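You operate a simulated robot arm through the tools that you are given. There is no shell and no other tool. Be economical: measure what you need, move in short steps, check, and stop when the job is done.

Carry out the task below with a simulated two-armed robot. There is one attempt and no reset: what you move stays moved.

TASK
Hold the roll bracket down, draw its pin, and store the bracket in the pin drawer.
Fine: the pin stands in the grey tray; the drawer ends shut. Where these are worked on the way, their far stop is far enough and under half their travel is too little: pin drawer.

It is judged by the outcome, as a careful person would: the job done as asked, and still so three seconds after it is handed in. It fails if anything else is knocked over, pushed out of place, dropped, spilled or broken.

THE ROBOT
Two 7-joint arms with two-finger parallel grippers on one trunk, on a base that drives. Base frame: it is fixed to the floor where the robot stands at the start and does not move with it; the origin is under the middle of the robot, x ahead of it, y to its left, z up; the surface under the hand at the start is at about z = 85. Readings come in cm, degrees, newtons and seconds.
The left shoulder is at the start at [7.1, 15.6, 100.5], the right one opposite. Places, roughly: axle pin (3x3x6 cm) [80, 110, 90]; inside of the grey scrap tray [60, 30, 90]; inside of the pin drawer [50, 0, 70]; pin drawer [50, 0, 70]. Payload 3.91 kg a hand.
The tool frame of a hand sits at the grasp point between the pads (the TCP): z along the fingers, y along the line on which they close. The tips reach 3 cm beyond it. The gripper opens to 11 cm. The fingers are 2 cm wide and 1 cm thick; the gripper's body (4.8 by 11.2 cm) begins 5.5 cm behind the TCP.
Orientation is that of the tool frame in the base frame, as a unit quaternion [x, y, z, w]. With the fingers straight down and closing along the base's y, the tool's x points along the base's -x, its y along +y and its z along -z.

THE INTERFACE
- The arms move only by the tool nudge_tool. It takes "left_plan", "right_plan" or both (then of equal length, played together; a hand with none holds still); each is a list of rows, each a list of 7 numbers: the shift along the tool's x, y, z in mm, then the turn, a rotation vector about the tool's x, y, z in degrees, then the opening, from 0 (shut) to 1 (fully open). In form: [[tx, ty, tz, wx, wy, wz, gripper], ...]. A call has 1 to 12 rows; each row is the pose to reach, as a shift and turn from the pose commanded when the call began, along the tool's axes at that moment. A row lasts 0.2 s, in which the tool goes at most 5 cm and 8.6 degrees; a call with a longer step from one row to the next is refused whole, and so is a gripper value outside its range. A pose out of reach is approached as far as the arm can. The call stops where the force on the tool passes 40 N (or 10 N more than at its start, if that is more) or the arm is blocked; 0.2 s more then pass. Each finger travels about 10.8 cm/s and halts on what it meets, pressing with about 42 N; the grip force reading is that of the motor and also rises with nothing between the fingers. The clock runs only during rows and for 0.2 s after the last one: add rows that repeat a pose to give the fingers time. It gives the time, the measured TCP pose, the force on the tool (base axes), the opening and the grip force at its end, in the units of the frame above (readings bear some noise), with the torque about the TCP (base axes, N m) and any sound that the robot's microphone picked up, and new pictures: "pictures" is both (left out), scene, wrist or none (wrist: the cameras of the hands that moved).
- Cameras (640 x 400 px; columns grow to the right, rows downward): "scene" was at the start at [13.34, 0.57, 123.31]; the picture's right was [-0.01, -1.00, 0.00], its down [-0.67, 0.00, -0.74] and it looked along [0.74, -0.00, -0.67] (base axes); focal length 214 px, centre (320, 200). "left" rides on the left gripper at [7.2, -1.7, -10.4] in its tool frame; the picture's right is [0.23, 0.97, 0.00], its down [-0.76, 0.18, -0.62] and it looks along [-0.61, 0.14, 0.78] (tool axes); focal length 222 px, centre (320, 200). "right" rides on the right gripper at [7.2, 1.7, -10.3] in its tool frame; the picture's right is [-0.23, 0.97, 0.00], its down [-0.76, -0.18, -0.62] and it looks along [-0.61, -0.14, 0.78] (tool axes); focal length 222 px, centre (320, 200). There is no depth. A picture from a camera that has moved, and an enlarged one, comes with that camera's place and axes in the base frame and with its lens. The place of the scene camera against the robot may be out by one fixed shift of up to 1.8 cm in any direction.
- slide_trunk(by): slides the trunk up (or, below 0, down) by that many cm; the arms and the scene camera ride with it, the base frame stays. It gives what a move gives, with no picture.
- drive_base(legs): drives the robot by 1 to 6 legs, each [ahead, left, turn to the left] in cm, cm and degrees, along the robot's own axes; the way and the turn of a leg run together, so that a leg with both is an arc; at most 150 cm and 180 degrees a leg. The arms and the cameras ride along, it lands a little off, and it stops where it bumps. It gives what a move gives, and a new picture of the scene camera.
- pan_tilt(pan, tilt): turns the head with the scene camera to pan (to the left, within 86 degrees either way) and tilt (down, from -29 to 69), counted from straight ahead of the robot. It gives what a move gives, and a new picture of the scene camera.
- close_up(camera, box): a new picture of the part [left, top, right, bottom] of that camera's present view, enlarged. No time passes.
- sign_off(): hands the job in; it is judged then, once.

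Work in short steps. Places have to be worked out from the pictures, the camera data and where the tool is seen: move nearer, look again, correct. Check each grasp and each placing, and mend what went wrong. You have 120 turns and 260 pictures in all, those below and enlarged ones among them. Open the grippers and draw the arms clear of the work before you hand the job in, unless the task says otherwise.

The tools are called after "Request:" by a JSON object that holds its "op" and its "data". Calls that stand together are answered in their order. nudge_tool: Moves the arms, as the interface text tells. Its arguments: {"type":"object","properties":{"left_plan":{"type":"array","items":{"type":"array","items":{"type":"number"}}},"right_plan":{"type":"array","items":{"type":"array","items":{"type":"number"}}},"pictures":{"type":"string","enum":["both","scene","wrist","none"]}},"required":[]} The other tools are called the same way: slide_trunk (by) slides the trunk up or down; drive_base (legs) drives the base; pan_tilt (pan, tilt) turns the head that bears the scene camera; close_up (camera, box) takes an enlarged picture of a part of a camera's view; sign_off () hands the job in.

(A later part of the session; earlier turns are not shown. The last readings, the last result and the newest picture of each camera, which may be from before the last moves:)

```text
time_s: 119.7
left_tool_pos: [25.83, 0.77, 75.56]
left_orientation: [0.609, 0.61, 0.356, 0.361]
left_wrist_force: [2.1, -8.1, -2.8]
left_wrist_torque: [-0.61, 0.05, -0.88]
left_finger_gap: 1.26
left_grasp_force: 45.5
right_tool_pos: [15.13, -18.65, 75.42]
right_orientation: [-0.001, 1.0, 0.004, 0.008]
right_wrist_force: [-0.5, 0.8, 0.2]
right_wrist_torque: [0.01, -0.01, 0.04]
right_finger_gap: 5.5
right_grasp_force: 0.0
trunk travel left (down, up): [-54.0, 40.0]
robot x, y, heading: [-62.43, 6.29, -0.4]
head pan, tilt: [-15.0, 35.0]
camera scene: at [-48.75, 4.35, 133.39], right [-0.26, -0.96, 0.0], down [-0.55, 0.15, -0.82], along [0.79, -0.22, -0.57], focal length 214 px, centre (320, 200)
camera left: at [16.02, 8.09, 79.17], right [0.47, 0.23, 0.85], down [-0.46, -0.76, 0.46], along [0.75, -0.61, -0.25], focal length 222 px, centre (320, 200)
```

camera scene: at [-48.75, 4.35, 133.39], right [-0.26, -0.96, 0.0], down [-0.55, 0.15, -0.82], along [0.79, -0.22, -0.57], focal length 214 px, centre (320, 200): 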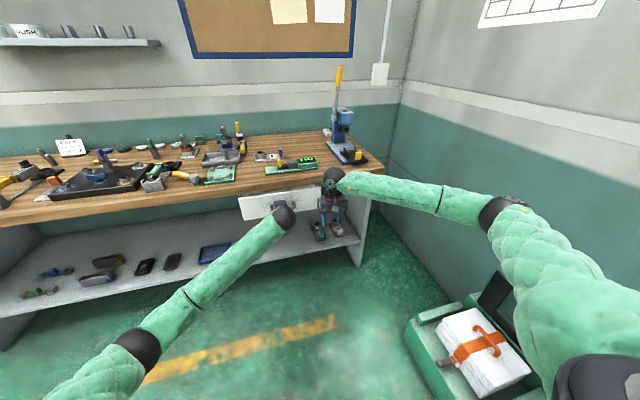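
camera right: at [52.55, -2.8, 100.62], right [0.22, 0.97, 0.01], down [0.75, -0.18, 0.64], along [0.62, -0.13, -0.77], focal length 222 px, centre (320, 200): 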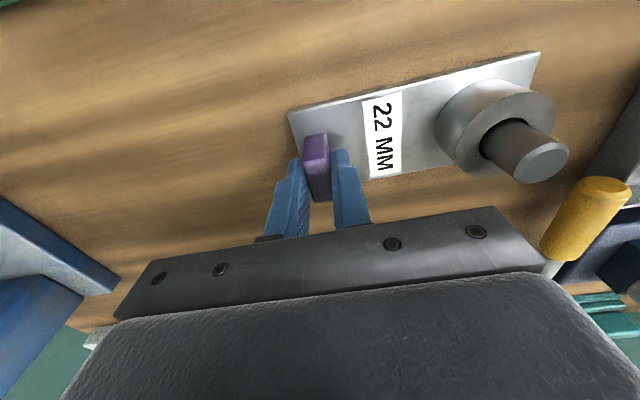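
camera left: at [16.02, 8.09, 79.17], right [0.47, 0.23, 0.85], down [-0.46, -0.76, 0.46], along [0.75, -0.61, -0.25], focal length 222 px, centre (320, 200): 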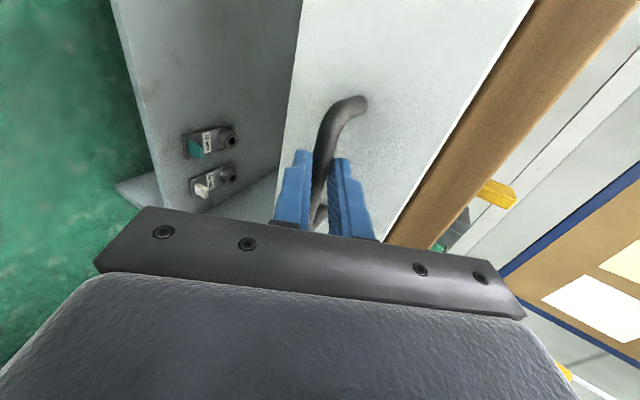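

The drawer is moving. The right hand is in the drawer's path, so I raise it first.

Request:
{"op": "nudge_tool", "data": {"right_plan": [[0, -10, -40, 0, 0, 0, 0.5], [0, -20, -80, 0, 0, 0, 0.5], [0, -30, -120, 0, 0, 0, 0.5], [0, -40, -160, 0, 0, 0, 0.5], [0, -50, -200, 0, 0, 0, 0.5], [0, -60, -240, 0, 0, 0, 0.5], [0, -60, -280, 0, 0, 0, 0.5], [0, -60, -300, 0, 0, 0, 0.5]], "pictures": "none"}}

Request:
{"op": "nudge_tool", "data": {"left_plan": [[0, -15, -26, 0, 0, 0, 0], [0, -30, -52, 0, 0, 0, 0], [0, -45, -78, 0, 0, 0, 0], [0, -60, -104, 0, 0, 0, 0], [0, -60, -104, 0, 0, 0, 0]], "pictures": "both"}}

```text
time_s: 121.5
left_tool_pos: [25.64, 0.76, 75.7]
left_orientation: [0.609, 0.61, 0.356, 0.361]
left_wrist_force: [-0.9, -11.5, 5.8]
left_wrist_torque: [-0.43, -0.11, -0.47]
left_finger_gap: 1.26
left_grasp_force: 45.6
right_tool_pos: [14.75, -25.09, 105.71]
right_orientation: [-0.001, 1.0, 0.004, 0.009]
right_wrist_force: [0.5, -0.1, 0.2]
right_wrist_torque: [0.03, 0.0, 0.01]
right_finger_gap: 5.49
right_grasp_force: 0.1
trunk travel left (down, up): [-54.0, 40.0]
robot x, y, heading: [-62.35, 6.04, -0.4]
head pan, tilt: [-15.0, 35.0]
```

```text
time_s: 122.7
left_tool_pos: [13.81, 0.82, 75.51]
left_orientation: [0.607, 0.611, 0.357, 0.362]
left_wrist_force: [1.1, 5.1, 13.9]
left_wrist_torque: [-0.24, -0.29, -0.3]
left_finger_gap: 1.29
left_grasp_force: 44.8
right_tool_pos: [14.71, -24.79, 105.72]
right_orientation: [-0.001, 1.0, 0.003, 0.008]
right_wrist_force: [0.0, 0.6, 0.4]
right_wrist_torque: [0.0, 0.05, 0.02]
right_finger_gap: 5.51
right_grasp_force: 0.0
trunk travel left (down, up): [-54.0, 40.0]
robot x, y, heading: [-62.33, 6.1, -0.3]
head pan, tilt: [-15.0, 35.0]
camera scene: at [-48.88, 4.46, 133.42], right [-0.26, -0.96, 0.0], down [-0.55, 0.15, -0.82], along [0.79, -0.22, -0.57], focal length 214 px, centre (320, 200)
camera left: at [3.97, 8.07, 79.15], right [0.47, 0.23, 0.85], down [-0.46, -0.76, 0.46], along [0.75, -0.61, -0.25], focal length 222 px, centre (320, 200)
```

scene: 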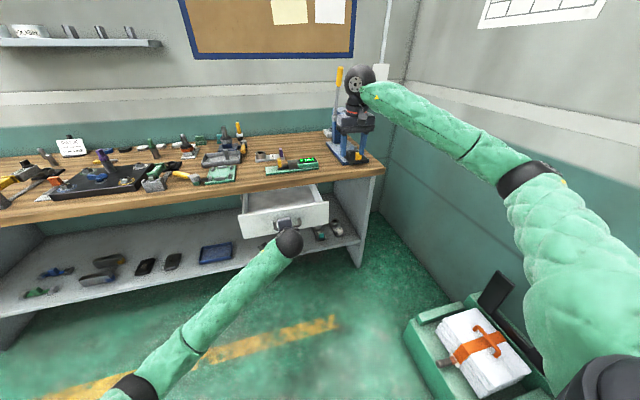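
left: 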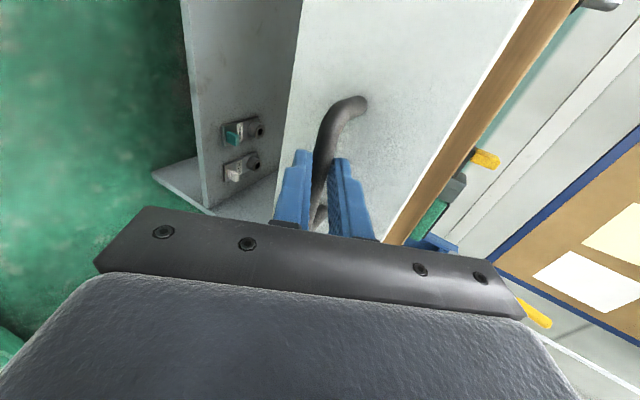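

Opened 17 cm, no stop yet. Keep pulling gently up to the stop.

Request:
{"op": "nudge_tool", "data": {"left_plan": [[0, -10, -17, 0, 0, 0, 0], [0, -20, -35, 0, 0, 0, 0], [0, -30, -52, 0, 0, 0, 0], [0, -40, -69, 0, 0, 0, 0], [0, -50, -87, 0, 0, 0, 0], [0, -60, -104, 0, 0, 0, 0]], "pictures": "scene"}}

Request:
{"op": "close_up", "data": {"camera": "scene", "box": [200, 130, 380, 280]}}

```text
time_s: 123.6
left_tool_pos: [6.95, 0.78, 75.62]
left_orientation: [0.607, 0.611, 0.358, 0.362]
left_wrist_force: [-1.5, 5.7, 15.3]
left_wrist_torque: [0.13, -0.38, -0.08]
left_finger_gap: 1.3
left_grasp_force: 45.0
right_tool_pos: [14.76, -25.01, 105.58]
right_orientation: [-0.002, 1.0, 0.003, 0.008]
right_wrist_force: [0.2, -0.1, -0.8]
right_wrist_torque: [-0.01, 0.04, 0.02]
right_finger_gap: 5.48
right_grasp_force: 0.0
trunk travel left (down, up): [-54.0, 40.0]
robot x, y, heading: [-61.98, 6.14, -0.3]
head pan, tilt: [-15.0, 35.0]
stopped in row 4 (left hand): the force on the tool passed its limit at 43 N (the readings are from after the stop); the commanded pose is now the measured one
camera scene: at [-48.79, 4.45, 133.35], right [-0.26, -0.96, 0.0], down [-0.55, 0.15, -0.82], along [0.79, -0.22, -0.57], focal length 214 px, centre (320, 200)
```

scene: 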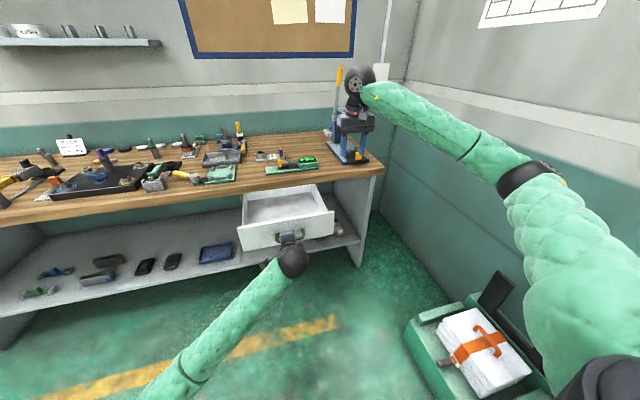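

```text
2.67 times, centred on (290, 205) of scene
camera zoom: at [-48.79, 4.45, 133.35], right [-0.26, -0.96, 0.0], down [-0.55, 0.15, -0.82], along [0.79, -0.22, -0.57], focal length 572 px, centre (400, 187)
```

zoom: 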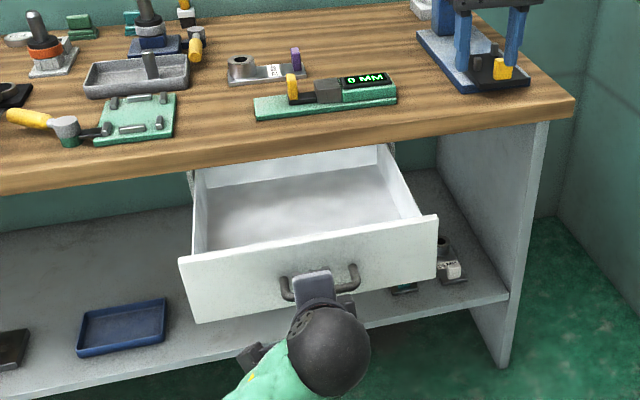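

Drawer is at its stop (≈24 cm out), empty. Release the handle and back off.

Request:
{"op": "nudge_tool", "data": {"left_plan": [[0, 0, 0, 0, 0, 0, 0.2], [0, 0, 0, 0, 0, 0, 0.4], [0, 0, 0, 0, 0, 0, 0.4], [0, 0, -30, 0, 0, 0, 0.4], [0, 0, -60, 0, 0, 0, 0.4], [0, 0, -90, 0, 0, 0, 0.4], [0, 20, -120, 7, 0, 0, 0.4], [0, 45, -130, 15, 0, 0, 0.4], [0, 80, -140, 22, 0, 0, 0.4], [0, 115, -150, 30, 0, 0, 0.4]], "pictures": "scene"}}

```text
time_s: 126.0
left_tool_pos: [2.85, 11.95, 80.62]
left_orientation: [0.674, 0.674, 0.287, 0.096]
left_wrist_force: [-0.1, 0.8, -0.4]
left_wrist_torque: [-0.01, -0.02, 0.01]
left_finger_gap: 4.39
left_grasp_force: 0.0
left hand out of reach, approached as far as the arm can: row 10
right_tool_pos: [14.66, -24.86, 105.58]
right_orientation: [-0.001, 1.0, 0.003, 0.009]
right_wrist_force: [0.3, 0.4, 0.9]
right_wrist_torque: [0.01, 0.01, 0.01]
right_finger_gap: 5.53
right_grasp_force: 0.1
trunk travel left (down, up): [-54.0, 40.0]
robot x, y, heading: [-62.11, 5.92, 0.1]
head pan, tilt: [-15.0, 35.0]
stopped in row 10 (left hand): the arm was blocked; the commanded pose is now the measured one
camera scene: at [-48.89, 4.39, 133.4], right [-0.26, -0.96, 0.0], down [-0.55, 0.15, -0.82], along [0.79, -0.22, -0.57], focal length 214 px, centre (320, 200)
```

scene: 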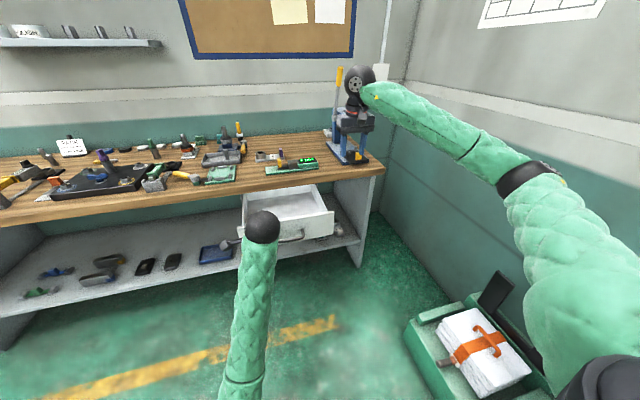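

Raise the trunk to full height, then straighten the left hand to the default vertical pose.

Request:
{"op": "slide_trunk", "data": {"by": 40}}

Request:
{"op": "nudge_tool", "data": {"left_plan": [[0, 0, 0, 3.1, 1, -7.2, 0.4], [0, 0, 0, 6.2, 2.1, -14.5, 0.4], [0, 0, 0, 9.2, 3.1, -21.7, 0.4], [0, 0, 0, 12.3, 4.1, -28.9, 0.4], [0, 0, 0, 15.4, 5.2, -36.2, 0.4], [0, 0, 0, 18.5, 6.2, -43.4, 0.4], [0, 0, 0, 21.5, 7.2, -50.6, 0.4], [0, 0, 0, 24.6, 8.3, -57.9, 0.4], [0, 0, 0, 27.7, 9.3, -65.1, 0.6], [0, 0, 0, 30.8, 10.3, -72.3, 0.8], [0, 0, 0, 33.8, 11.4, -79.6, 0.8], [0, 0, 0, 36.9, 12.4, -86.8, 0.8]], "pictures": "scene"}}

```text
time_s: 129.8
left_tool_pos: [2.93, 12.09, 120.61]
left_orientation: [0.674, 0.674, 0.287, 0.096]
left_wrist_force: [1.7, -0.1, -0.4]
left_wrist_torque: [-0.02, 0.03, -0.02]
left_finger_gap: 4.4
left_grasp_force: 0.1
right_tool_pos: [14.8, -24.94, 145.53]
right_orientation: [-0.002, 1.0, 0.004, 0.008]
right_wrist_force: [-0.4, 0.4, -0.2]
right_wrist_torque: [0.02, 0.03, -0.01]
right_finger_gap: 5.5
right_grasp_force: 0.1
trunk travel left (down, up): [-94.0, 0.0]
robot x, y, heading: [-62.35, 5.93, -0.2]
head pan, tilt: [-15.0, 35.0]
```

```text
time_s: 130.5
left_tool_pos: [3.59, 20.4, 118.22]
left_orientation: [0.564, 0.761, 0.318, 0.025]
left_wrist_force: [-0.6, 0.5, 0.5]
left_wrist_torque: [-0.01, -0.03, 0.01]
left_finger_gap: 4.39
left_grasp_force: 0.1
right_tool_pos: [14.87, -24.8, 145.65]
right_orientation: [-0.002, 1.0, 0.002, 0.007]
right_wrist_force: [-0.5, 0.3, -0.3]
right_wrist_torque: [-0.05, -0.04, -0.01]
right_finger_gap: 5.5
right_grasp_force: 0.1
trunk travel left (down, up): [-94.0, 0.0]
robot x, y, heading: [-62.16, 5.98, -0.1]
head pan, tilt: [-15.0, 35.0]
stopped in row 3 (left hand): the arm was blocked; the commanded pose is now the measured one
camera scene: at [-48.73, 4.49, 173.39], right [-0.26, -0.96, 0.0], down [-0.55, 0.15, -0.82], along [0.79, -0.21, -0.57], focal length 214 px, centre (320, 200)
```

scene: 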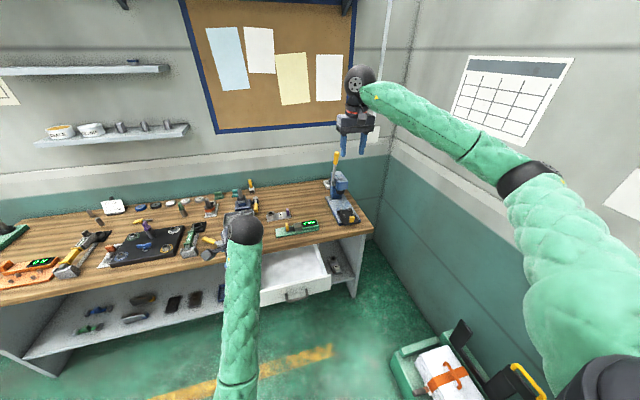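

The folded arm hit its own limits; move the hand forward while rotating it upright.

Request:
{"op": "nudge_tool", "data": {"left_plan": [[-11, 40, 16, 0, 0, 0, 0.4], [-22, 79, 32, 0, 0, 0, 0.4], [-33, 119, 48, 4, 0.3, -7, 0.4], [-44, 158, 64, 8, 0.6, -14, 0.4], [-55, 198, 80, 12, 0.9, -21, 0.4], [-55, 198, 80, 16, 1.2, -28, 0.4], [-55, 198, 80, 20, 1.5, -35, 0.4], [-55, 198, 80, 24, 1.9, -42, 0.4], [-55, 198, 80, 28, 2.2, -49, 0.6], [-55, 198, 80, 32, 2.5, -56, 0.8], [-55, 198, 80, 36, 2.8, -63, 0.8], [-55, 198, 80, 39.7, 3.1, -70.4, 0.8]], "pictures": "scene"}}

```text
time_s: 133.3
left_tool_pos: [29.16, 28.55, 117.89]
left_orientation: [-0.024, 0.999, 0.024, 0.005]
left_wrist_force: [0.4, -0.3, -0.8]
left_wrist_torque: [0.0, -0.02, 0.01]
left_finger_gap: 8.81
left_grasp_force: 0.0
left hand out of reach, approached as far as the arm can: row 9, 10, 11, 12
right_tool_pos: [14.82, -24.83, 145.56]
right_orientation: [-0.001, 1.0, 0.004, 0.007]
right_wrist_force: [0.2, 0.2, 0.3]
right_wrist_torque: [-0.01, 0.01, 0.02]
right_finger_gap: 5.5
right_grasp_force: 0.1
trunk travel left (down, up): [-94.0, 0.0]
robot x, y, heading: [-62.35, 6.2, -0.2]
head pan, tilt: [-15.0, 35.0]
stopped in row 12 (left hand): the arm was blocked; the commanded pose is now the measured one
camera scene: at [-48.74, 4.37, 173.39], right [-0.26, -0.96, 0.0], down [-0.55, 0.15, -0.82], along [0.79, -0.21, -0.57], focal length 214 px, centre (320, 200)
```

scene: 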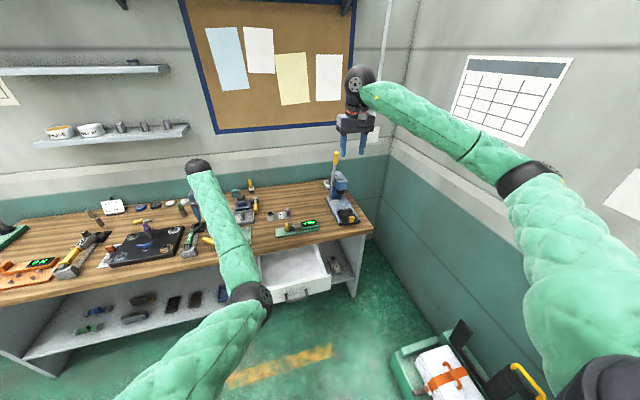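

Left hand is upright. Drive forward to reach the bracket (robot stays clear of the open drawer).

Request:
{"op": "drive_base", "data": {"legs": [[34, 0, 0]]}}

Request:
{"op": "pan_tilt", "data": {"pan": 10, "tilt": 50}}

```text
time_s: 135.5
left_tool_pos: [64.17, 28.34, 117.7]
left_orientation: [-0.024, 0.999, 0.024, 0.004]
left_wrist_force: [-0.1, 0.4, 0.3]
left_wrist_torque: [0.0, -0.03, 0.01]
left_finger_gap: 8.8
left_grasp_force: 0.0
right_tool_pos: [50.11, -24.92, 145.64]
right_orientation: [-0.003, 1.0, 0.004, 0.008]
right_wrist_force: [0.1, 0.6, -0.3]
right_wrist_torque: [0.0, -0.03, -0.01]
right_finger_gap: 5.51
right_grasp_force: 0.0
trunk travel left (down, up): [-94.0, 0.0]
robot x, y, heading: [-27.11, 5.94, -0.3]
head pan, tilt: [-15.0, 35.0]
camera scene: at [-13.56, 4.31, 173.41], right [-0.26, -0.97, 0.0], down [-0.55, 0.15, -0.82], along [0.79, -0.21, -0.57], focal length 214 px, centre (320, 200)
```

scene: 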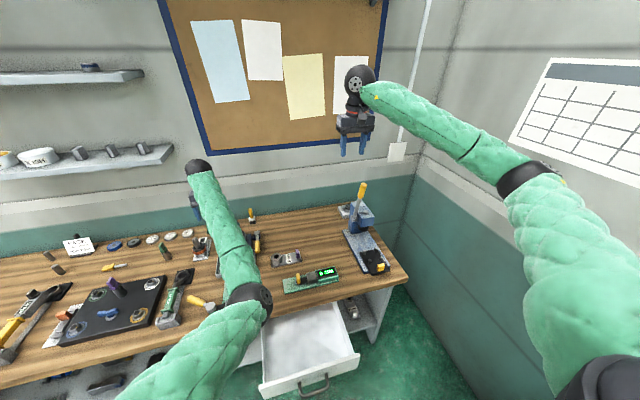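

```text
time_s: 136.4
left_tool_pos: [64.34, 28.51, 117.7]
left_orientation: [-0.025, 0.999, 0.024, 0.005]
left_wrist_force: [0.5, 0.0, 0.2]
left_wrist_torque: [0.04, 0.0, 0.01]
left_finger_gap: 8.79
left_grasp_force: 0.1
right_tool_pos: [50.1, -24.95, 145.54]
right_orientation: [-0.003, 1.0, 0.004, 0.008]
right_wrist_force: [0.4, 0.7, 0.0]
right_wrist_torque: [-0.01, 0.04, 0.01]
right_finger_gap: 5.52
right_grasp_force: 0.0
trunk travel left (down, up): [-94.0, 0.0]
robot x, y, heading: [-27.06, 5.98, -0.5]
head pan, tilt: [10.0, 50.0]
camera scene: at [-14.31, 7.91, 171.21], right [0.17, -0.99, 0.0], down [-0.76, -0.13, -0.64], along [0.63, 0.11, -0.77], focal length 214 px, centre (320, 200)
```

scene: 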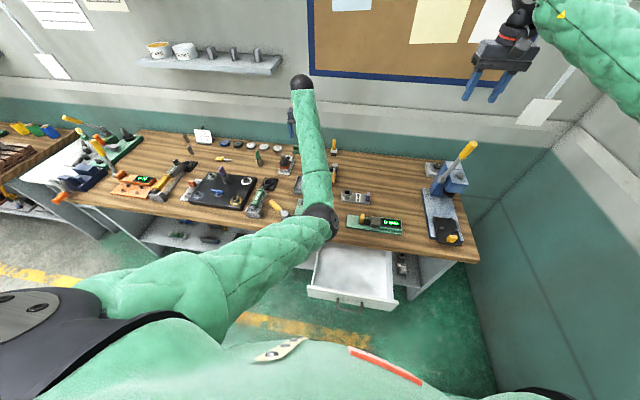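

Move the left hand over the bracket boss, levelling it; then lower the trunk a bit for reach.

Request:
{"op": "nudge_tool", "data": {"left_plan": [[11, -45, -2, 0.5, 0.1, 0.5, 0.8], [22, -90, -4, 1, 0.2, 1, 0.8], [33, -135, -6, 1.6, 0.3, 1.6, 0.8], [43, -180, -9, 2.2, 0.5, 2.2, 0.8], [54, -224, -11, 2.75, 0.6, 2.75, 0.8], [54, -224, -11, 2.75, 0.6, 2.75, 0.8]], "pictures": "none"}}

Request:
{"op": "slide_trunk", "data": {"by": -14}}

Request:
{"op": "close_up", "data": {"camera": "left", "box": [0, 0, 640, 400]}}

Request:
{"op": "close_up", "data": {"camera": "scene", "box": [0, 0, 640, 400]}}

```text
time_s: 138.0
left_tool_pos: [65.99, 12.94, 117.17]
left_orientation: [-0.032, 0.999, 0.028, 0.019]
left_wrist_force: [-0.1, -0.1, 0.9]
left_wrist_torque: [0.03, -0.01, 0.01]
left_finger_gap: 8.79
left_grasp_force: 0.1
left hand out of reach, approached as far as the arm can: row 2, 3, 4, 5, 6
right_tool_pos: [50.17, -24.79, 145.61]
right_orientation: [-0.002, 1.0, 0.003, 0.008]
right_wrist_force: [0.4, -0.1, -0.3]
right_wrist_torque: [0.0, 0.01, 0.01]
right_finger_gap: 5.53
right_grasp_force: 0.1
trunk travel left (down, up): [-94.0, 0.0]
robot x, y, heading: [-27.14, 6.04, -0.1]
head pan, tilt: [10.0, 50.0]
stopped in row 6 (left hand): the arm was blocked; the commanded pose is now the measured one
```

```text
time_s: 139.7
left_tool_pos: [65.88, 12.87, 102.93]
left_orientation: [-0.033, 0.999, 0.026, 0.019]
left_wrist_force: [0.2, 0.0, 0.2]
left_wrist_torque: [0.03, 0.01, 0.01]
left_finger_gap: 8.79
left_grasp_force: 0.1
right_tool_pos: [50.08, -24.86, 131.61]
right_orientation: [-0.002, 1.0, 0.004, 0.009]
right_wrist_force: [0.4, 0.0, -0.3]
right_wrist_torque: [-0.02, 0.0, -0.02]
right_finger_gap: 5.52
right_grasp_force: 0.1
trunk travel left (down, up): [-80.0, 14.0]
robot x, y, heading: [-27.41, 6.39, -0.0]
head pan, tilt: [10.0, 50.0]
```

```text
1.00 times, centred on (320, 200) of left (not enlarged: the box is as wide or as high as the picture)
camera zoom: at [58.55, 10.13, 112.94], right [-0.29, 0.96, 0.04], down [0.73, 0.19, 0.66], along [0.62, 0.22, -0.75], focal length 222 px, centre (320, 200)
```

zoom: 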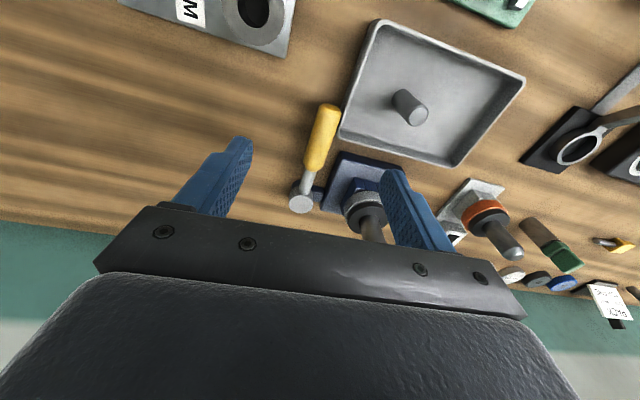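

```text
1.00 times, centred on (320, 200) of scene (not enlarged: the box is as wide or as high as the picture)
camera zoom: at [-14.39, 7.92, 157.23], right [0.17, -0.99, 0.0], down [-0.76, -0.13, -0.64], along [0.63, 0.11, -0.77], focal length 214 px, centre (320, 200)
```

zoom: 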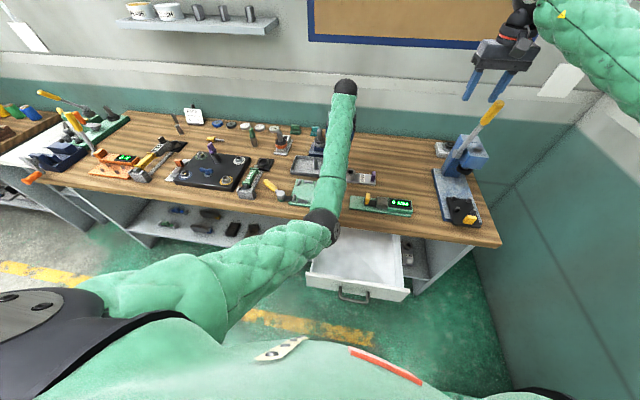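

The left arm is in an awkward posture and limited; the right arm is in a natural posture. I retract the left hand up and back, then shift the base left so the right arm can take the bracket.

Request:
{"op": "nudge_tool", "data": {"left_plan": [[0, 0, -40, 0, 0, 0, 0.5], [10, 0, -80, 0, 0, 0, 0.5], [30, 15, -115, 0, 0, 0, 0.5], [60, 35, -135, 0, 0, 0, 0.5], [95, 55, -150, 0, 0, 0, 0.5], [130, 75, -150, 0, 0, 0, 0.5], [160, 95, -150, 0, 0, 0, 0.5]], "pictures": "none"}}

Request:
{"op": "drive_base", "data": {"legs": [[0, 18, 0]]}}

```text
time_s: 141.5
left_tool_pos: [66.55, 23.94, 109.54]
left_orientation: [-0.05, 0.997, 0.039, 0.036]
left_wrist_force: [0.1, -0.3, 0.2]
left_wrist_torque: [-0.01, 0.04, 0.0]
left_finger_gap: 5.5
left_grasp_force: 0.1
left hand out of reach, approached as far as the arm can: row 1, 2, 3, 4, 5, 6, 7
right_tool_pos: [50.19, -24.95, 131.61]
right_orientation: [-0.003, 1.0, 0.003, 0.009]
right_wrist_force: [0.1, 0.0, 0.1]
right_wrist_torque: [0.02, 0.01, -0.05]
right_finger_gap: 5.52
right_grasp_force: 0.1
trunk travel left (down, up): [-80.0, 14.0]
robot x, y, heading: [-26.87, 5.84, -0.2]
head pan, tilt: [10.0, 50.0]
stopped in row 7 (left hand): the arm was blocked; the commanded pose is now the measured one
```

```text
time_s: 143.1
left_tool_pos: [66.55, 43.38, 109.33]
left_orientation: [-0.052, 0.997, 0.039, 0.034]
left_wrist_force: [-0.1, -0.1, 0.3]
left_wrist_torque: [-0.01, 0.0, -0.03]
left_finger_gap: 5.52
left_grasp_force: 0.1
right_tool_pos: [50.26, -5.6, 131.54]
right_orientation: [-0.004, 1.0, 0.003, 0.009]
right_wrist_force: [-0.6, -0.3, 0.3]
right_wrist_torque: [0.03, 0.02, 0.03]
right_finger_gap: 5.52
right_grasp_force: 0.1
trunk travel left (down, up): [-80.0, 14.0]
robot x, y, heading: [-26.77, 25.13, -0.3]
head pan, tilt: [10.0, 50.0]
camera scene: at [-14.35, 26.97, 157.21], right [0.17, -0.98, 0.0], down [-0.75, -0.13, -0.64], along [0.63, 0.11, -0.77], focal length 214 px, centre (320, 200)
```

scene: 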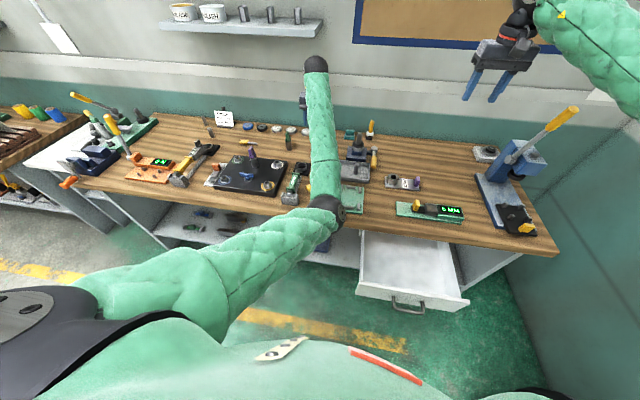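

Now the right hand moves over the boss.

Request:
{"op": "nudge_tool", "data": {"right_plan": [[-13, 16, 38, 0, 0, 0, 0.8], [-26, 33, 76, 0, 0, 0, 0.8], [-39, 49, 114, 0, 0, 0, 0.8], [-53, 66, 152, 0, 0, 0, 0.8], [-66, 82, 190, 0, 0, 0, 0.8], [-79, 99, 228, 0, 0, 0, 0.8], [-92, 115, 265, 0, 0, 0, 0.8], [-92, 115, 265, 0, 0, 0, 0.8]], "pictures": "both"}}

Request:
{"op": "close_up", "data": {"camera": "right", "box": [200, 40, 440, 240]}}

```text
time_s: 144.8
left_tool_pos: [66.49, 43.42, 109.42]
left_orientation: [-0.052, 0.997, 0.038, 0.035]
left_wrist_force: [-0.9, -0.4, 0.9]
left_wrist_torque: [-0.01, -0.07, 0.01]
left_finger_gap: 5.49
left_grasp_force: 0.0
right_tool_pos: [59.37, 5.82, 105.38]
right_orientation: [-0.005, 1.0, 0.003, 0.009]
right_wrist_force: [-0.3, -0.5, -0.3]
right_wrist_torque: [0.0, 0.0, 0.02]
right_finger_gap: 8.82
right_grasp_force: 0.1
trunk travel left (down, up): [-80.0, 14.0]
robot x, y, heading: [-27.11, 24.79, -0.1]
head pan, tilt: [10.0, 50.0]
camera scene: at [-14.44, 26.89, 157.23], right [0.17, -0.98, 0.0], down [-0.75, -0.13, -0.64], along [0.63, 0.11, -0.77], focal length 214 px, centre (320, 200)
camera right: at [52.1, 7.6, 115.51], right [0.22, 0.98, 0.01], down [0.75, -0.18, 0.64], along [0.62, -0.13, -0.77], focal length 222 px, centre (320, 200)
```

scene: 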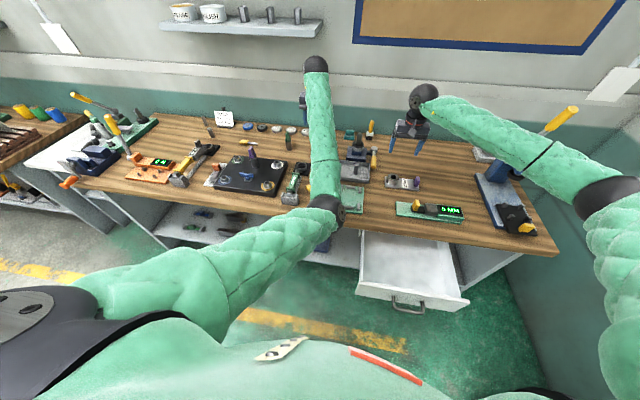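
right: 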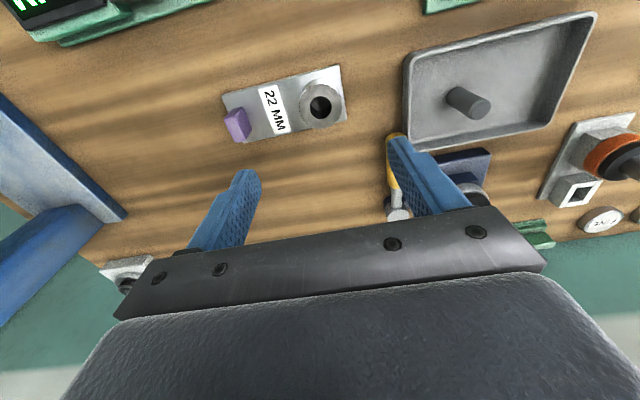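

```text
2.00 times, centred on (320, 140) of right
camera zoom: at [52.1, 7.6, 115.51], right [0.22, 0.98, 0.01], down [0.75, -0.18, 0.64], along [0.62, -0.13, -0.77], focal length 444 px, centre (320, 320)
```

zoom: 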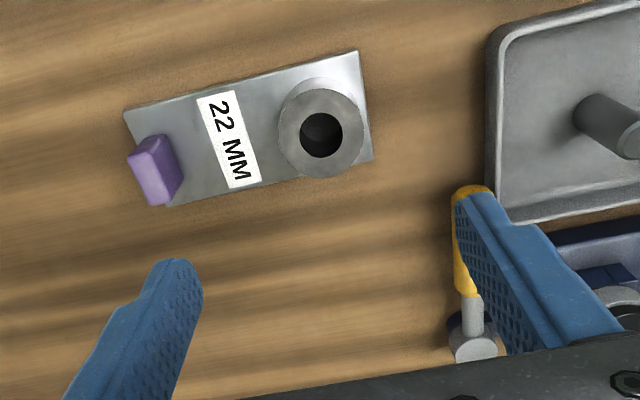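

Boss centred at [60, 6.2]. Descend around it with 6.6 cm opening and close.

Request:
{"op": "nudge_tool", "data": {"right_plan": [[-1, 3, 40, 0, 0, 0, 0.62], [-2, 3, 80, 0, 0, 0, 0.62], [-3, 3, 120, 0, 0, 0, 0.62], [-3, 3, 145, 0, 0, 0, 0.62], [-3, 3, 156, 0, 0, 0, 0.62], [-3, 3, 156, 0, 0, 0, 0.4], [-3, 3, 156, 0, 0, 0, 0.2], [-3, 3, 156, 0, 0, 0, 0.2], [-3, 3, 156, 0, 0, 0, 0.2]], "pictures": "both"}}

Request:
{"op": "close_up", "data": {"camera": "scene", "box": [340, 120, 480, 230]}}

```text
time_s: 146.8
left_tool_pos: [66.44, 43.45, 109.24]
left_orientation: [-0.051, 0.997, 0.039, 0.035]
left_wrist_force: [-0.6, -0.1, -0.2]
left_wrist_torque: [0.0, -0.01, 0.01]
left_finger_gap: 5.49
left_grasp_force: 0.1
right_tool_pos: [60.23, 6.59, 89.71]
right_orientation: [-0.004, 1.0, 0.003, 0.007]
right_wrist_force: [-0.7, -1.8, -0.5]
right_wrist_torque: [-0.1, -0.09, -0.05]
right_finger_gap: 4.15
right_grasp_force: 42.2
trunk travel left (down, up): [-80.0, 14.0]
robot x, y, heading: [-27.02, 25.28, 0.1]
head pan, tilt: [10.0, 50.0]
camera scene: at [-14.33, 26.92, 157.21], right [0.17, -0.98, 0.0], down [-0.75, -0.13, -0.64], along [0.63, 0.11, -0.77], focal length 214 px, centre (320, 200)
camera right: at [52.77, 8.16, 100.02], right [0.22, 0.98, 0.01], down [0.75, -0.18, 0.63], along [0.62, -0.13, -0.77], focal length 222 px, centre (320, 200)
```

scene: 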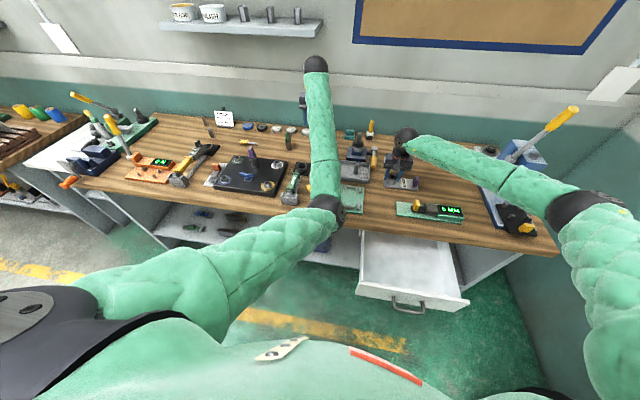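
right: 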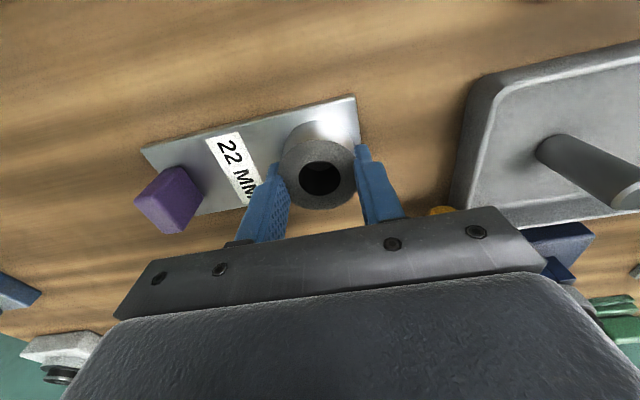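

```text
3.64 times, centred on (410, 175) of scene
camera zoom: at [-14.33, 26.92, 157.21], right [0.17, -0.98, 0.0], down [-0.75, -0.13, -0.64], along [0.63, 0.11, -0.77], focal length 780 px, centre (-7, 291)
```

zoom: 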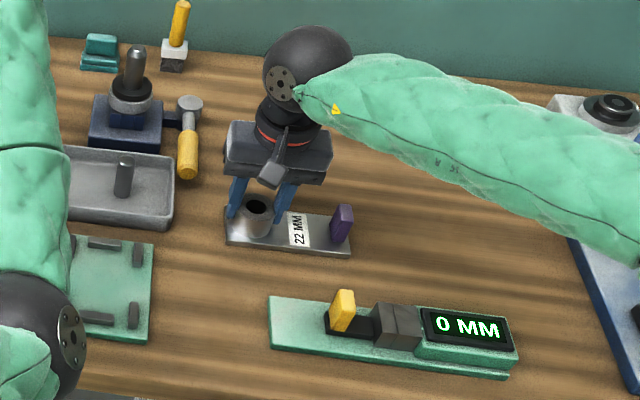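

Gripped at 4.15 cm. Check where on the boss the pads sit.

Request:
{"op": "close_up", "data": {"camera": "right", "box": [220, 80, 420, 240]}}

```text
2.50 times, centred on (320, 160) of right
camera zoom: at [52.77, 8.16, 100.02], right [0.22, 0.98, 0.01], down [0.75, -0.18, 0.63], along [0.62, -0.13, -0.77], focal length 555 px, centre (320, 300)
```

zoom: 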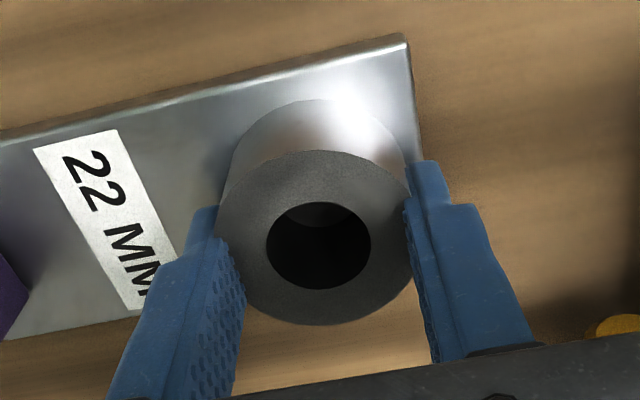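

Pads sit centrally (boss is 4.15 cm). Lift 3 cm and check it holds level.

Request:
{"op": "nudge_tool", "data": {"right_plan": [[0, 0, -10, 0, 0, 0, 0], [0, 0, -20, 0, 0, 0, 0], [0, 0, -35, 0, 0, 0, 0], [0, 0, -50, 0, 0, 0, 0], [0, 0, -50, 0, 0, 0, 0]], "pictures": "wrist"}}

Request:
{"op": "close_up", "data": {"camera": "scene", "box": [340, 120, 480, 230]}}

```text
time_s: 148.1
left_tool_pos: [66.51, 43.53, 109.32]
left_orientation: [-0.051, 0.997, 0.038, 0.035]
left_wrist_force: [0.3, -0.5, -0.5]
left_wrist_torque: [-0.02, 0.03, 0.0]
left_finger_gap: 5.53
left_grasp_force: 0.1
right_tool_pos: [60.21, 6.24, 94.65]
right_orientation: [-0.004, 1.0, 0.003, 0.008]
right_wrist_force: [0.5, 0.1, -2.4]
right_wrist_torque: [0.12, 0.01, 0.01]
right_finger_gap: 4.15
right_grasp_force: 42.0
trunk travel left (down, up): [-80.0, 14.0]
robot x, y, heading: [-27.02, 25.11, 0.0]
head pan, tilt: [10.0, 50.0]
camera right: at [52.81, 7.97, 104.86], right [0.22, 0.98, 0.01], down [0.75, -0.18, 0.63], along [0.62, -0.13, -0.77], focal length 222 px, centre (320, 200)
```

right: 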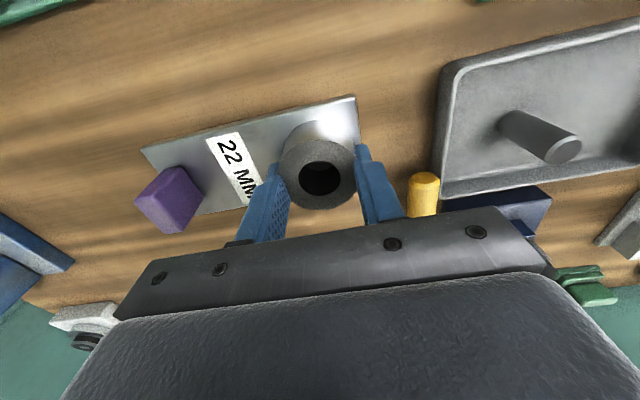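

```text
3.64 times, centred on (410, 175) of scene
camera zoom: at [-14.27, 26.92, 157.21], right [0.17, -0.98, 0.0], down [-0.76, -0.13, -0.64], along [0.63, 0.11, -0.77], focal length 780 px, centre (-7, 291)
```

zoom: 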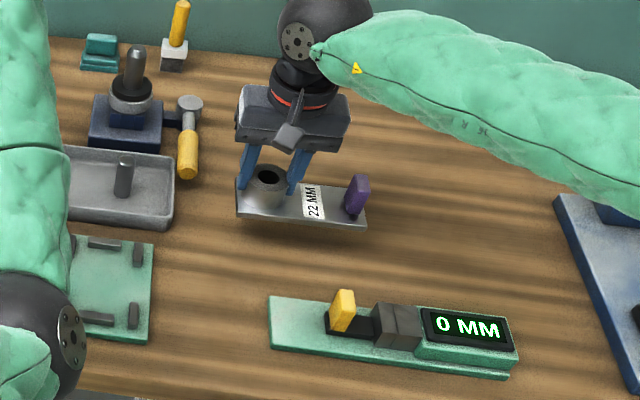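

Bracket is held level. Raise it and carry it back over the open drawer.

Request:
{"op": "nudge_tool", "data": {"right_plan": [[0, 0, -40, 0, 0, 0, 0], [20, 0, -80, 0, 0, 0, 0], [63, -2, -85, 0, 0, 0, 0], [106, -4, -85, 0, 0, 0, 0], [149, -6, -85, 0, 0, 0, 0], [192, -8, -85, 0, 0, 0, 0], [235, -10, -85, 0, 0, 0, 0], [278, -12, -85, 0, 0, 0, 0], [321, -14, -85, 0, 0, 0, 0], [350, -16, -85, 0, 0, 0, 0], [375, -17, -85, 0, 0, 0, 0], [375, -17, -85, 0, 0, 0, 0]], "pictures": "both"}}

```text
time_s: 150.7
left_tool_pos: [66.51, 43.37, 109.29]
left_orientation: [-0.052, 0.997, 0.039, 0.035]
left_wrist_force: [-0.4, 0.0, -0.1]
left_wrist_torque: [0.01, 0.03, -0.02]
left_finger_gap: 5.49
left_grasp_force: 0.1
right_tool_pos: [22.61, 4.21, 102.56]
right_orientation: [-0.005, 1.0, 0.003, 0.008]
right_wrist_force: [0.2, -0.3, -3.0]
right_wrist_torque: [0.13, 0.02, 0.01]
right_finger_gap: 4.17
right_grasp_force: 41.8
trunk travel left (down, up): [-80.0, 14.0]
robot x, y, heading: [-27.16, 24.76, 0.1]
head pan, tilt: [10.0, 50.0]
camera scene: at [-14.29, 26.93, 157.21], right [0.17, -0.98, 0.0], down [-0.76, -0.13, -0.64], along [0.63, 0.11, -0.77], focal length 214 px, centre (320, 200)
camera right: at [15.1, 5.89, 112.72], right [0.22, 0.98, 0.01], down [0.75, -0.18, 0.63], along [0.62, -0.13, -0.77], focal length 222 px, centre (320, 200)
```

scene: 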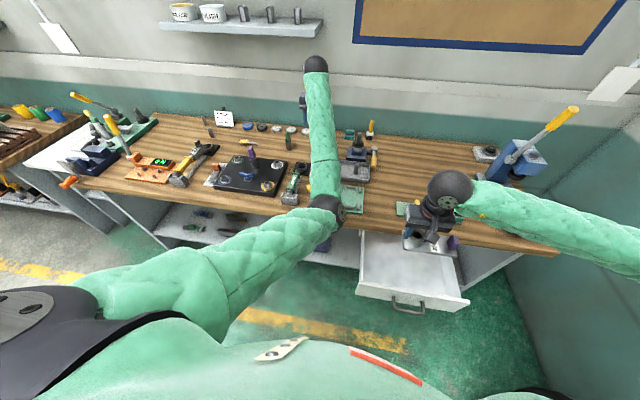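
right: 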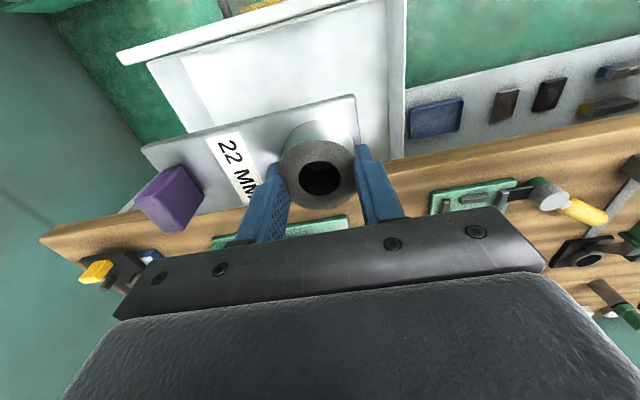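

Interior of drawer: x≈14.5–36, y≈-13…13.8; bracket would sit well inside. Before lowering, check the right elbow's position relative to the bench.

Request:
{"op": "pan_tilt", "data": {"pan": -35, "tilt": 50}}

```text
time_s: 151.8
left_tool_pos: [66.53, 43.36, 109.32]
left_orientation: [-0.052, 0.997, 0.038, 0.035]
left_wrist_force: [0.5, -0.1, 0.1]
left_wrist_torque: [-0.01, 0.01, -0.01]
left_finger_gap: 5.47
left_grasp_force: 0.1
right_tool_pos: [22.44, 4.27, 102.6]
right_orientation: [-0.004, 1.0, 0.004, 0.008]
right_wrist_force: [0.0, 0.9, -2.4]
right_wrist_torque: [0.11, -0.01, -0.02]
right_finger_gap: 4.13
right_grasp_force: 41.9
trunk travel left (down, up): [-80.0, 14.0]
robot x, y, heading: [-26.85, 25.04, -0.1]
head pan, tilt: [-35.0, 50.0]
camera scene: at [-15.6, 21.16, 157.21], right [-0.57, -0.82, 0.0], down [-0.63, 0.44, -0.64], along [0.53, -0.37, -0.77], focal length 214 px, centre (320, 200)
```

scene: 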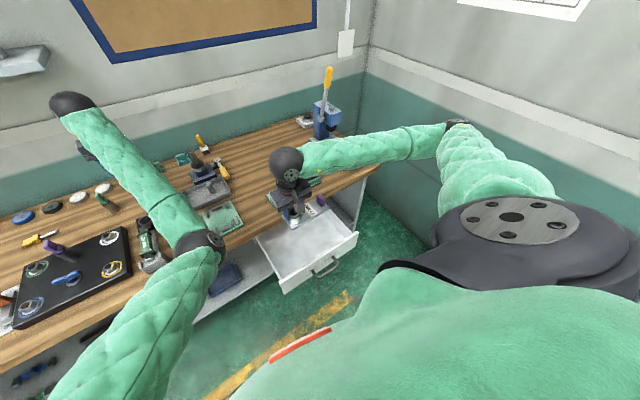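

Right elbow is well off the bench. Lower the bracket into the drawer, first 20 cm.

Request:
{"op": "nudge_tool", "data": {"right_plan": [[0, 0, 40, 0, 0, 0, 0], [0, 0, 80, 0, 0, 0, 0], [0, 0, 120, 0, 0, 0, 0], [0, 0, 160, 0, 0, 0, 0], [0, 0, 195, 0, 0, 0, 0], [0, 0, 195, 0, 0, 0, 0]], "pictures": "both"}}

Request:
{"op": "close_up", "data": {"camera": "scene", "box": [230, 160, 380, 300]}}

```text
time_s: 153.2
left_tool_pos: [66.38, 43.5, 109.28]
left_orientation: [-0.052, 0.997, 0.039, 0.036]
left_wrist_force: [0.1, 0.3, -0.4]
left_wrist_torque: [0.01, -0.03, 0.01]
left_finger_gap: 5.48
left_grasp_force: 0.1
right_tool_pos: [23.23, 4.48, 83.5]
right_orientation: [-0.005, 1.0, 0.004, 0.008]
right_wrist_force: [-0.5, 0.4, -2.6]
right_wrist_torque: [0.11, -0.01, -0.03]
right_finger_gap: 4.17
right_grasp_force: 42.0
trunk travel left (down, up): [-80.0, 14.0]
robot x, y, heading: [-26.84, 24.8, 0.1]
head pan, tilt: [-35.0, 50.0]
camera scene: at [-15.64, 21.16, 157.22], right [-0.57, -0.82, 0.0], down [-0.63, 0.44, -0.64], along [0.53, -0.37, -0.77], focal length 214 px, centre (320, 200)
camera right: at [15.82, 6.12, 93.67], right [0.22, 0.98, 0.01], down [0.75, -0.18, 0.63], along [0.62, -0.13, -0.77], focal length 222 px, centre (320, 200)
```

scene: 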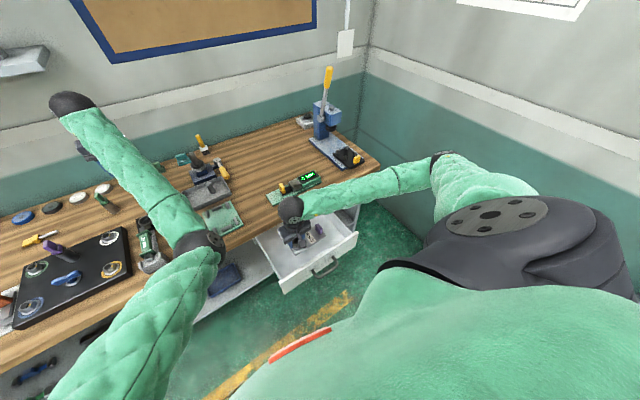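
right: 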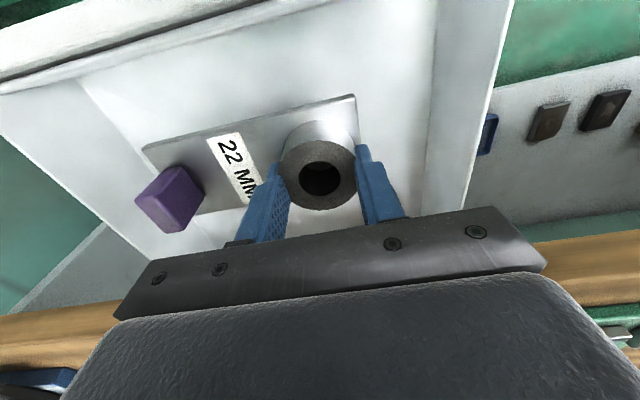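

```text
2.86 times, centred on (305, 230) of scene
camera zoom: at [-15.64, 21.16, 157.22], right [-0.57, -0.82, 0.0], down [-0.63, 0.44, -0.64], along [0.53, -0.37, -0.77], focal length 613 px, centre (363, 114)
```

zoom: 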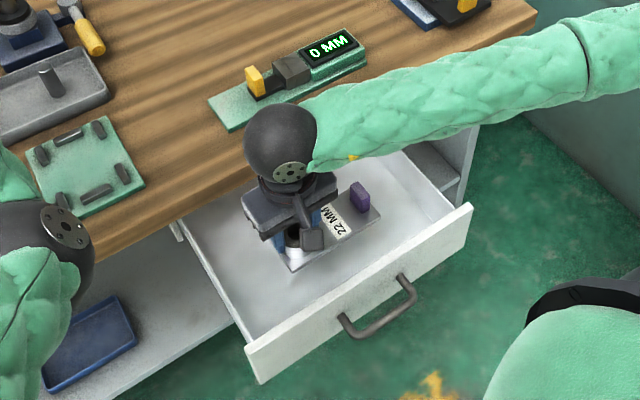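

Inside the walls. Lower in fine steps until it touches the drawer floor.

Request:
{"op": "nudge_tool", "data": {"right_plan": [[0, 0, 8, 0, 0, 0, 0], [0, 0, 16, 0, 0, 0, 0], [0, 0, 24, 0, 0, 0, 0], [0, 0, 30, 0, 0, 0, 0], [0, 0, 36, 0, 0, 0, 0], [0, 0, 36, 0, 0, 0, 0]], "pictures": "wrist"}}

```text
time_s: 154.6
left_tool_pos: [66.49, 43.31, 109.35]
left_orientation: [-0.052, 0.997, 0.038, 0.035]
left_wrist_force: [0.1, 0.2, -0.1]
left_wrist_torque: [-0.01, 0.0, -0.01]
left_finger_gap: 5.53
left_grasp_force: 0.2
right_tool_pos: [23.1, 4.69, 79.64]
right_orientation: [-0.004, 1.0, 0.004, 0.008]
right_wrist_force: [-0.1, 0.1, -3.3]
right_wrist_torque: [0.1, 0.0, -0.02]
right_finger_gap: 4.16
right_grasp_force: 42.2
trunk travel left (down, up): [-80.0, 14.0]
robot x, y, heading: [-26.96, 24.84, -0.0]
head pan, tilt: [-35.0, 50.0]
camera right: at [15.69, 6.35, 89.83], right [0.22, 0.98, 0.01], down [0.75, -0.18, 0.63], along [0.62, -0.13, -0.77], focal length 222 px, centre (320, 200)
```

right: 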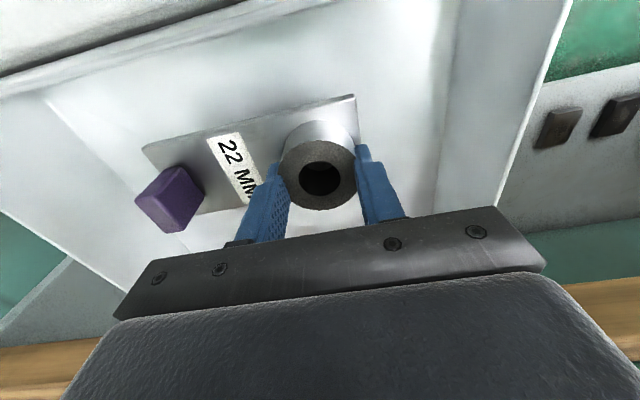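

No contact yet; continue down.

Request:
{"op": "nudge_tool", "data": {"right_plan": [[0, 0, 5, 0, 0, 0, 0], [0, 0, 10, 0, 0, 0, 0], [0, 0, 15, 0, 0, 0, 0], [0, 0, 20, 0, 0, 0, 0], [0, 0, 24, 0, 0, 0, 0], [0, 0, 28, 0, 0, 0, 0], [0, 0, 28, 0, 0, 0, 0]], "pictures": "wrist"}}

```text
time_s: 156.2
left_tool_pos: [66.48, 43.41, 109.35]
left_orientation: [-0.052, 0.997, 0.039, 0.036]
left_wrist_force: [0.2, 0.2, -0.2]
left_wrist_torque: [0.02, 0.0, 0.01]
left_finger_gap: 5.49
left_grasp_force: 0.0
right_tool_pos: [22.9, 4.53, 76.76]
right_orientation: [-0.004, 1.0, 0.002, 0.008]
right_wrist_force: [-0.7, 0.2, -2.7]
right_wrist_torque: [0.11, -0.02, 0.01]
right_finger_gap: 4.14
right_grasp_force: 42.1
trunk travel left (down, up): [-80.0, 14.0]
robot x, y, heading: [-26.88, 25.29, 0.2]
head pan, tilt: [-35.0, 50.0]
camera right: at [15.55, 6.23, 86.97], right [0.22, 0.98, 0.01], down [0.75, -0.18, 0.63], along [0.62, -0.13, -0.77], focal length 222 px, centre (320, 200)
```

right: 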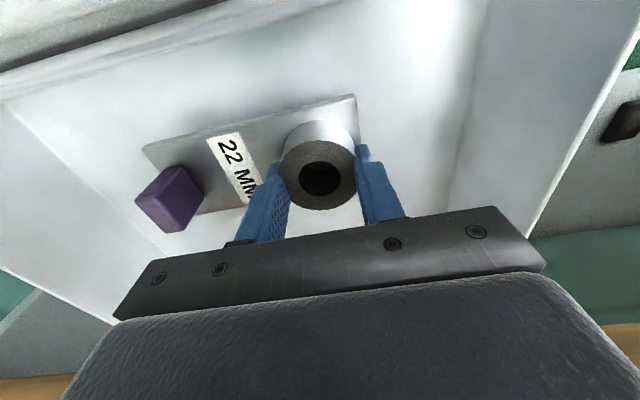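

Request:
{"op": "nudge_tool", "data": {"right_plan": [[0, 0, 4, 0, 0, 0, 0], [0, 0, 8, 0, 0, 0, 0], [0, 0, 12, 0, 0, 0, 0], [0, 0, 16, 0, 0, 0, 0], [0, 0, 16, 0, 0, 0, 0]], "pictures": "wrist"}}

Request:
{"op": "close_up", "data": {"camera": "scene", "box": [230, 180, 380, 300]}}

```text
time_s: 157.4
left_tool_pos: [66.4, 43.49, 109.33]
left_orientation: [-0.052, 0.997, 0.039, 0.034]
left_wrist_force: [0.6, 0.5, 0.8]
left_wrist_torque: [0.0, 0.0, 0.01]
left_finger_gap: 5.51
left_grasp_force: 0.1
right_tool_pos: [23.14, 4.59, 75.17]
right_orientation: [-0.004, 1.0, 0.004, 0.008]
right_wrist_force: [-1.1, -0.4, -2.5]
right_wrist_torque: [0.13, 0.0, 0.0]
right_finger_gap: 4.16
right_grasp_force: 42.0
trunk travel left (down, up): [-80.0, 14.0]
robot x, y, heading: [-27.15, 24.74, -0.0]
head pan, tilt: [-35.0, 50.0]
camera right: at [15.66, 6.31, 85.43], right [0.22, 0.98, 0.01], down [0.75, -0.18, 0.63], along [0.62, -0.13, -0.77], focal length 222 px, centre (320, 200)
```

right: 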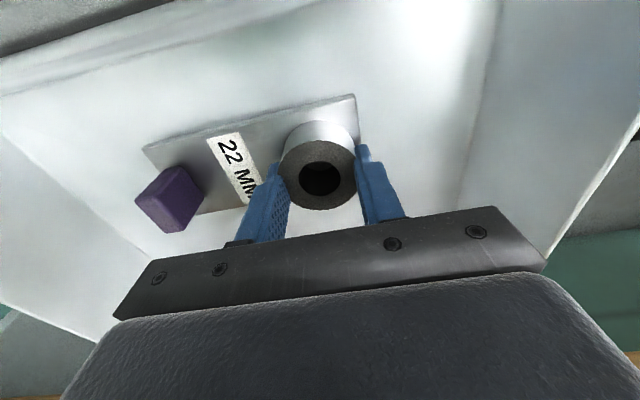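

```text
3.33 times, centred on (305, 240) of scene
camera zoom: at [-15.62, 21.15, 157.21], right [-0.57, -0.82, 0.0], down [-0.63, 0.44, -0.64], along [0.53, -0.37, -0.77], focal length 715 px, centre (370, 67)
```

zoom: 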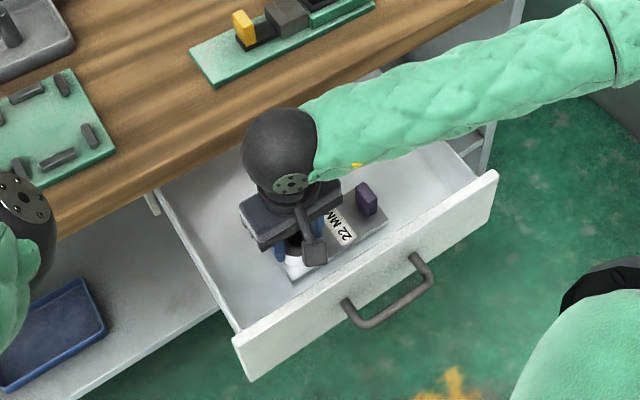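

Request:
{"op": "nudge_tool", "data": {"right_plan": [[0, 0, 4, 0, 0, 0, 0], [0, 0, 8, 0, 0, 0, 0], [0, 0, 12, 0, 0, 0, 0], [0, 0, 15, 0, 0, 0, 0], [0, 0, 18, 0, 0, 0, 0], [0, 0, 18, 0, 0, 0, 0]], "pictures": "none"}}

```text
time_s: 158.3
left_tool_pos: [66.41, 43.48, 109.4]
left_orientation: [-0.052, 0.997, 0.039, 0.035]
left_wrist_force: [0.7, 0.3, -0.8]
left_wrist_torque: [-0.04, -0.04, 0.0]
left_finger_gap: 5.5
left_grasp_force: 0.0
right_tool_pos: [23.38, 4.66, 74.36]
right_orientation: [-0.004, 1.0, 0.004, 0.011]
right_wrist_force: [-1.4, -2.7, 29.3]
right_wrist_torque: [-1.21, 0.86, 0.04]
right_finger_gap: 4.13
right_grasp_force: 42.0
trunk travel left (down, up): [-80.0, 14.0]
robot x, y, heading: [-27.11, 25.11, -0.1]
head pan, tilt: [-35.0, 50.0]
stopped in row 4 (right hand): the force on the tool passed its limit at 53 N (the readings are from after the stop); the commanded pose is now the measured one
```

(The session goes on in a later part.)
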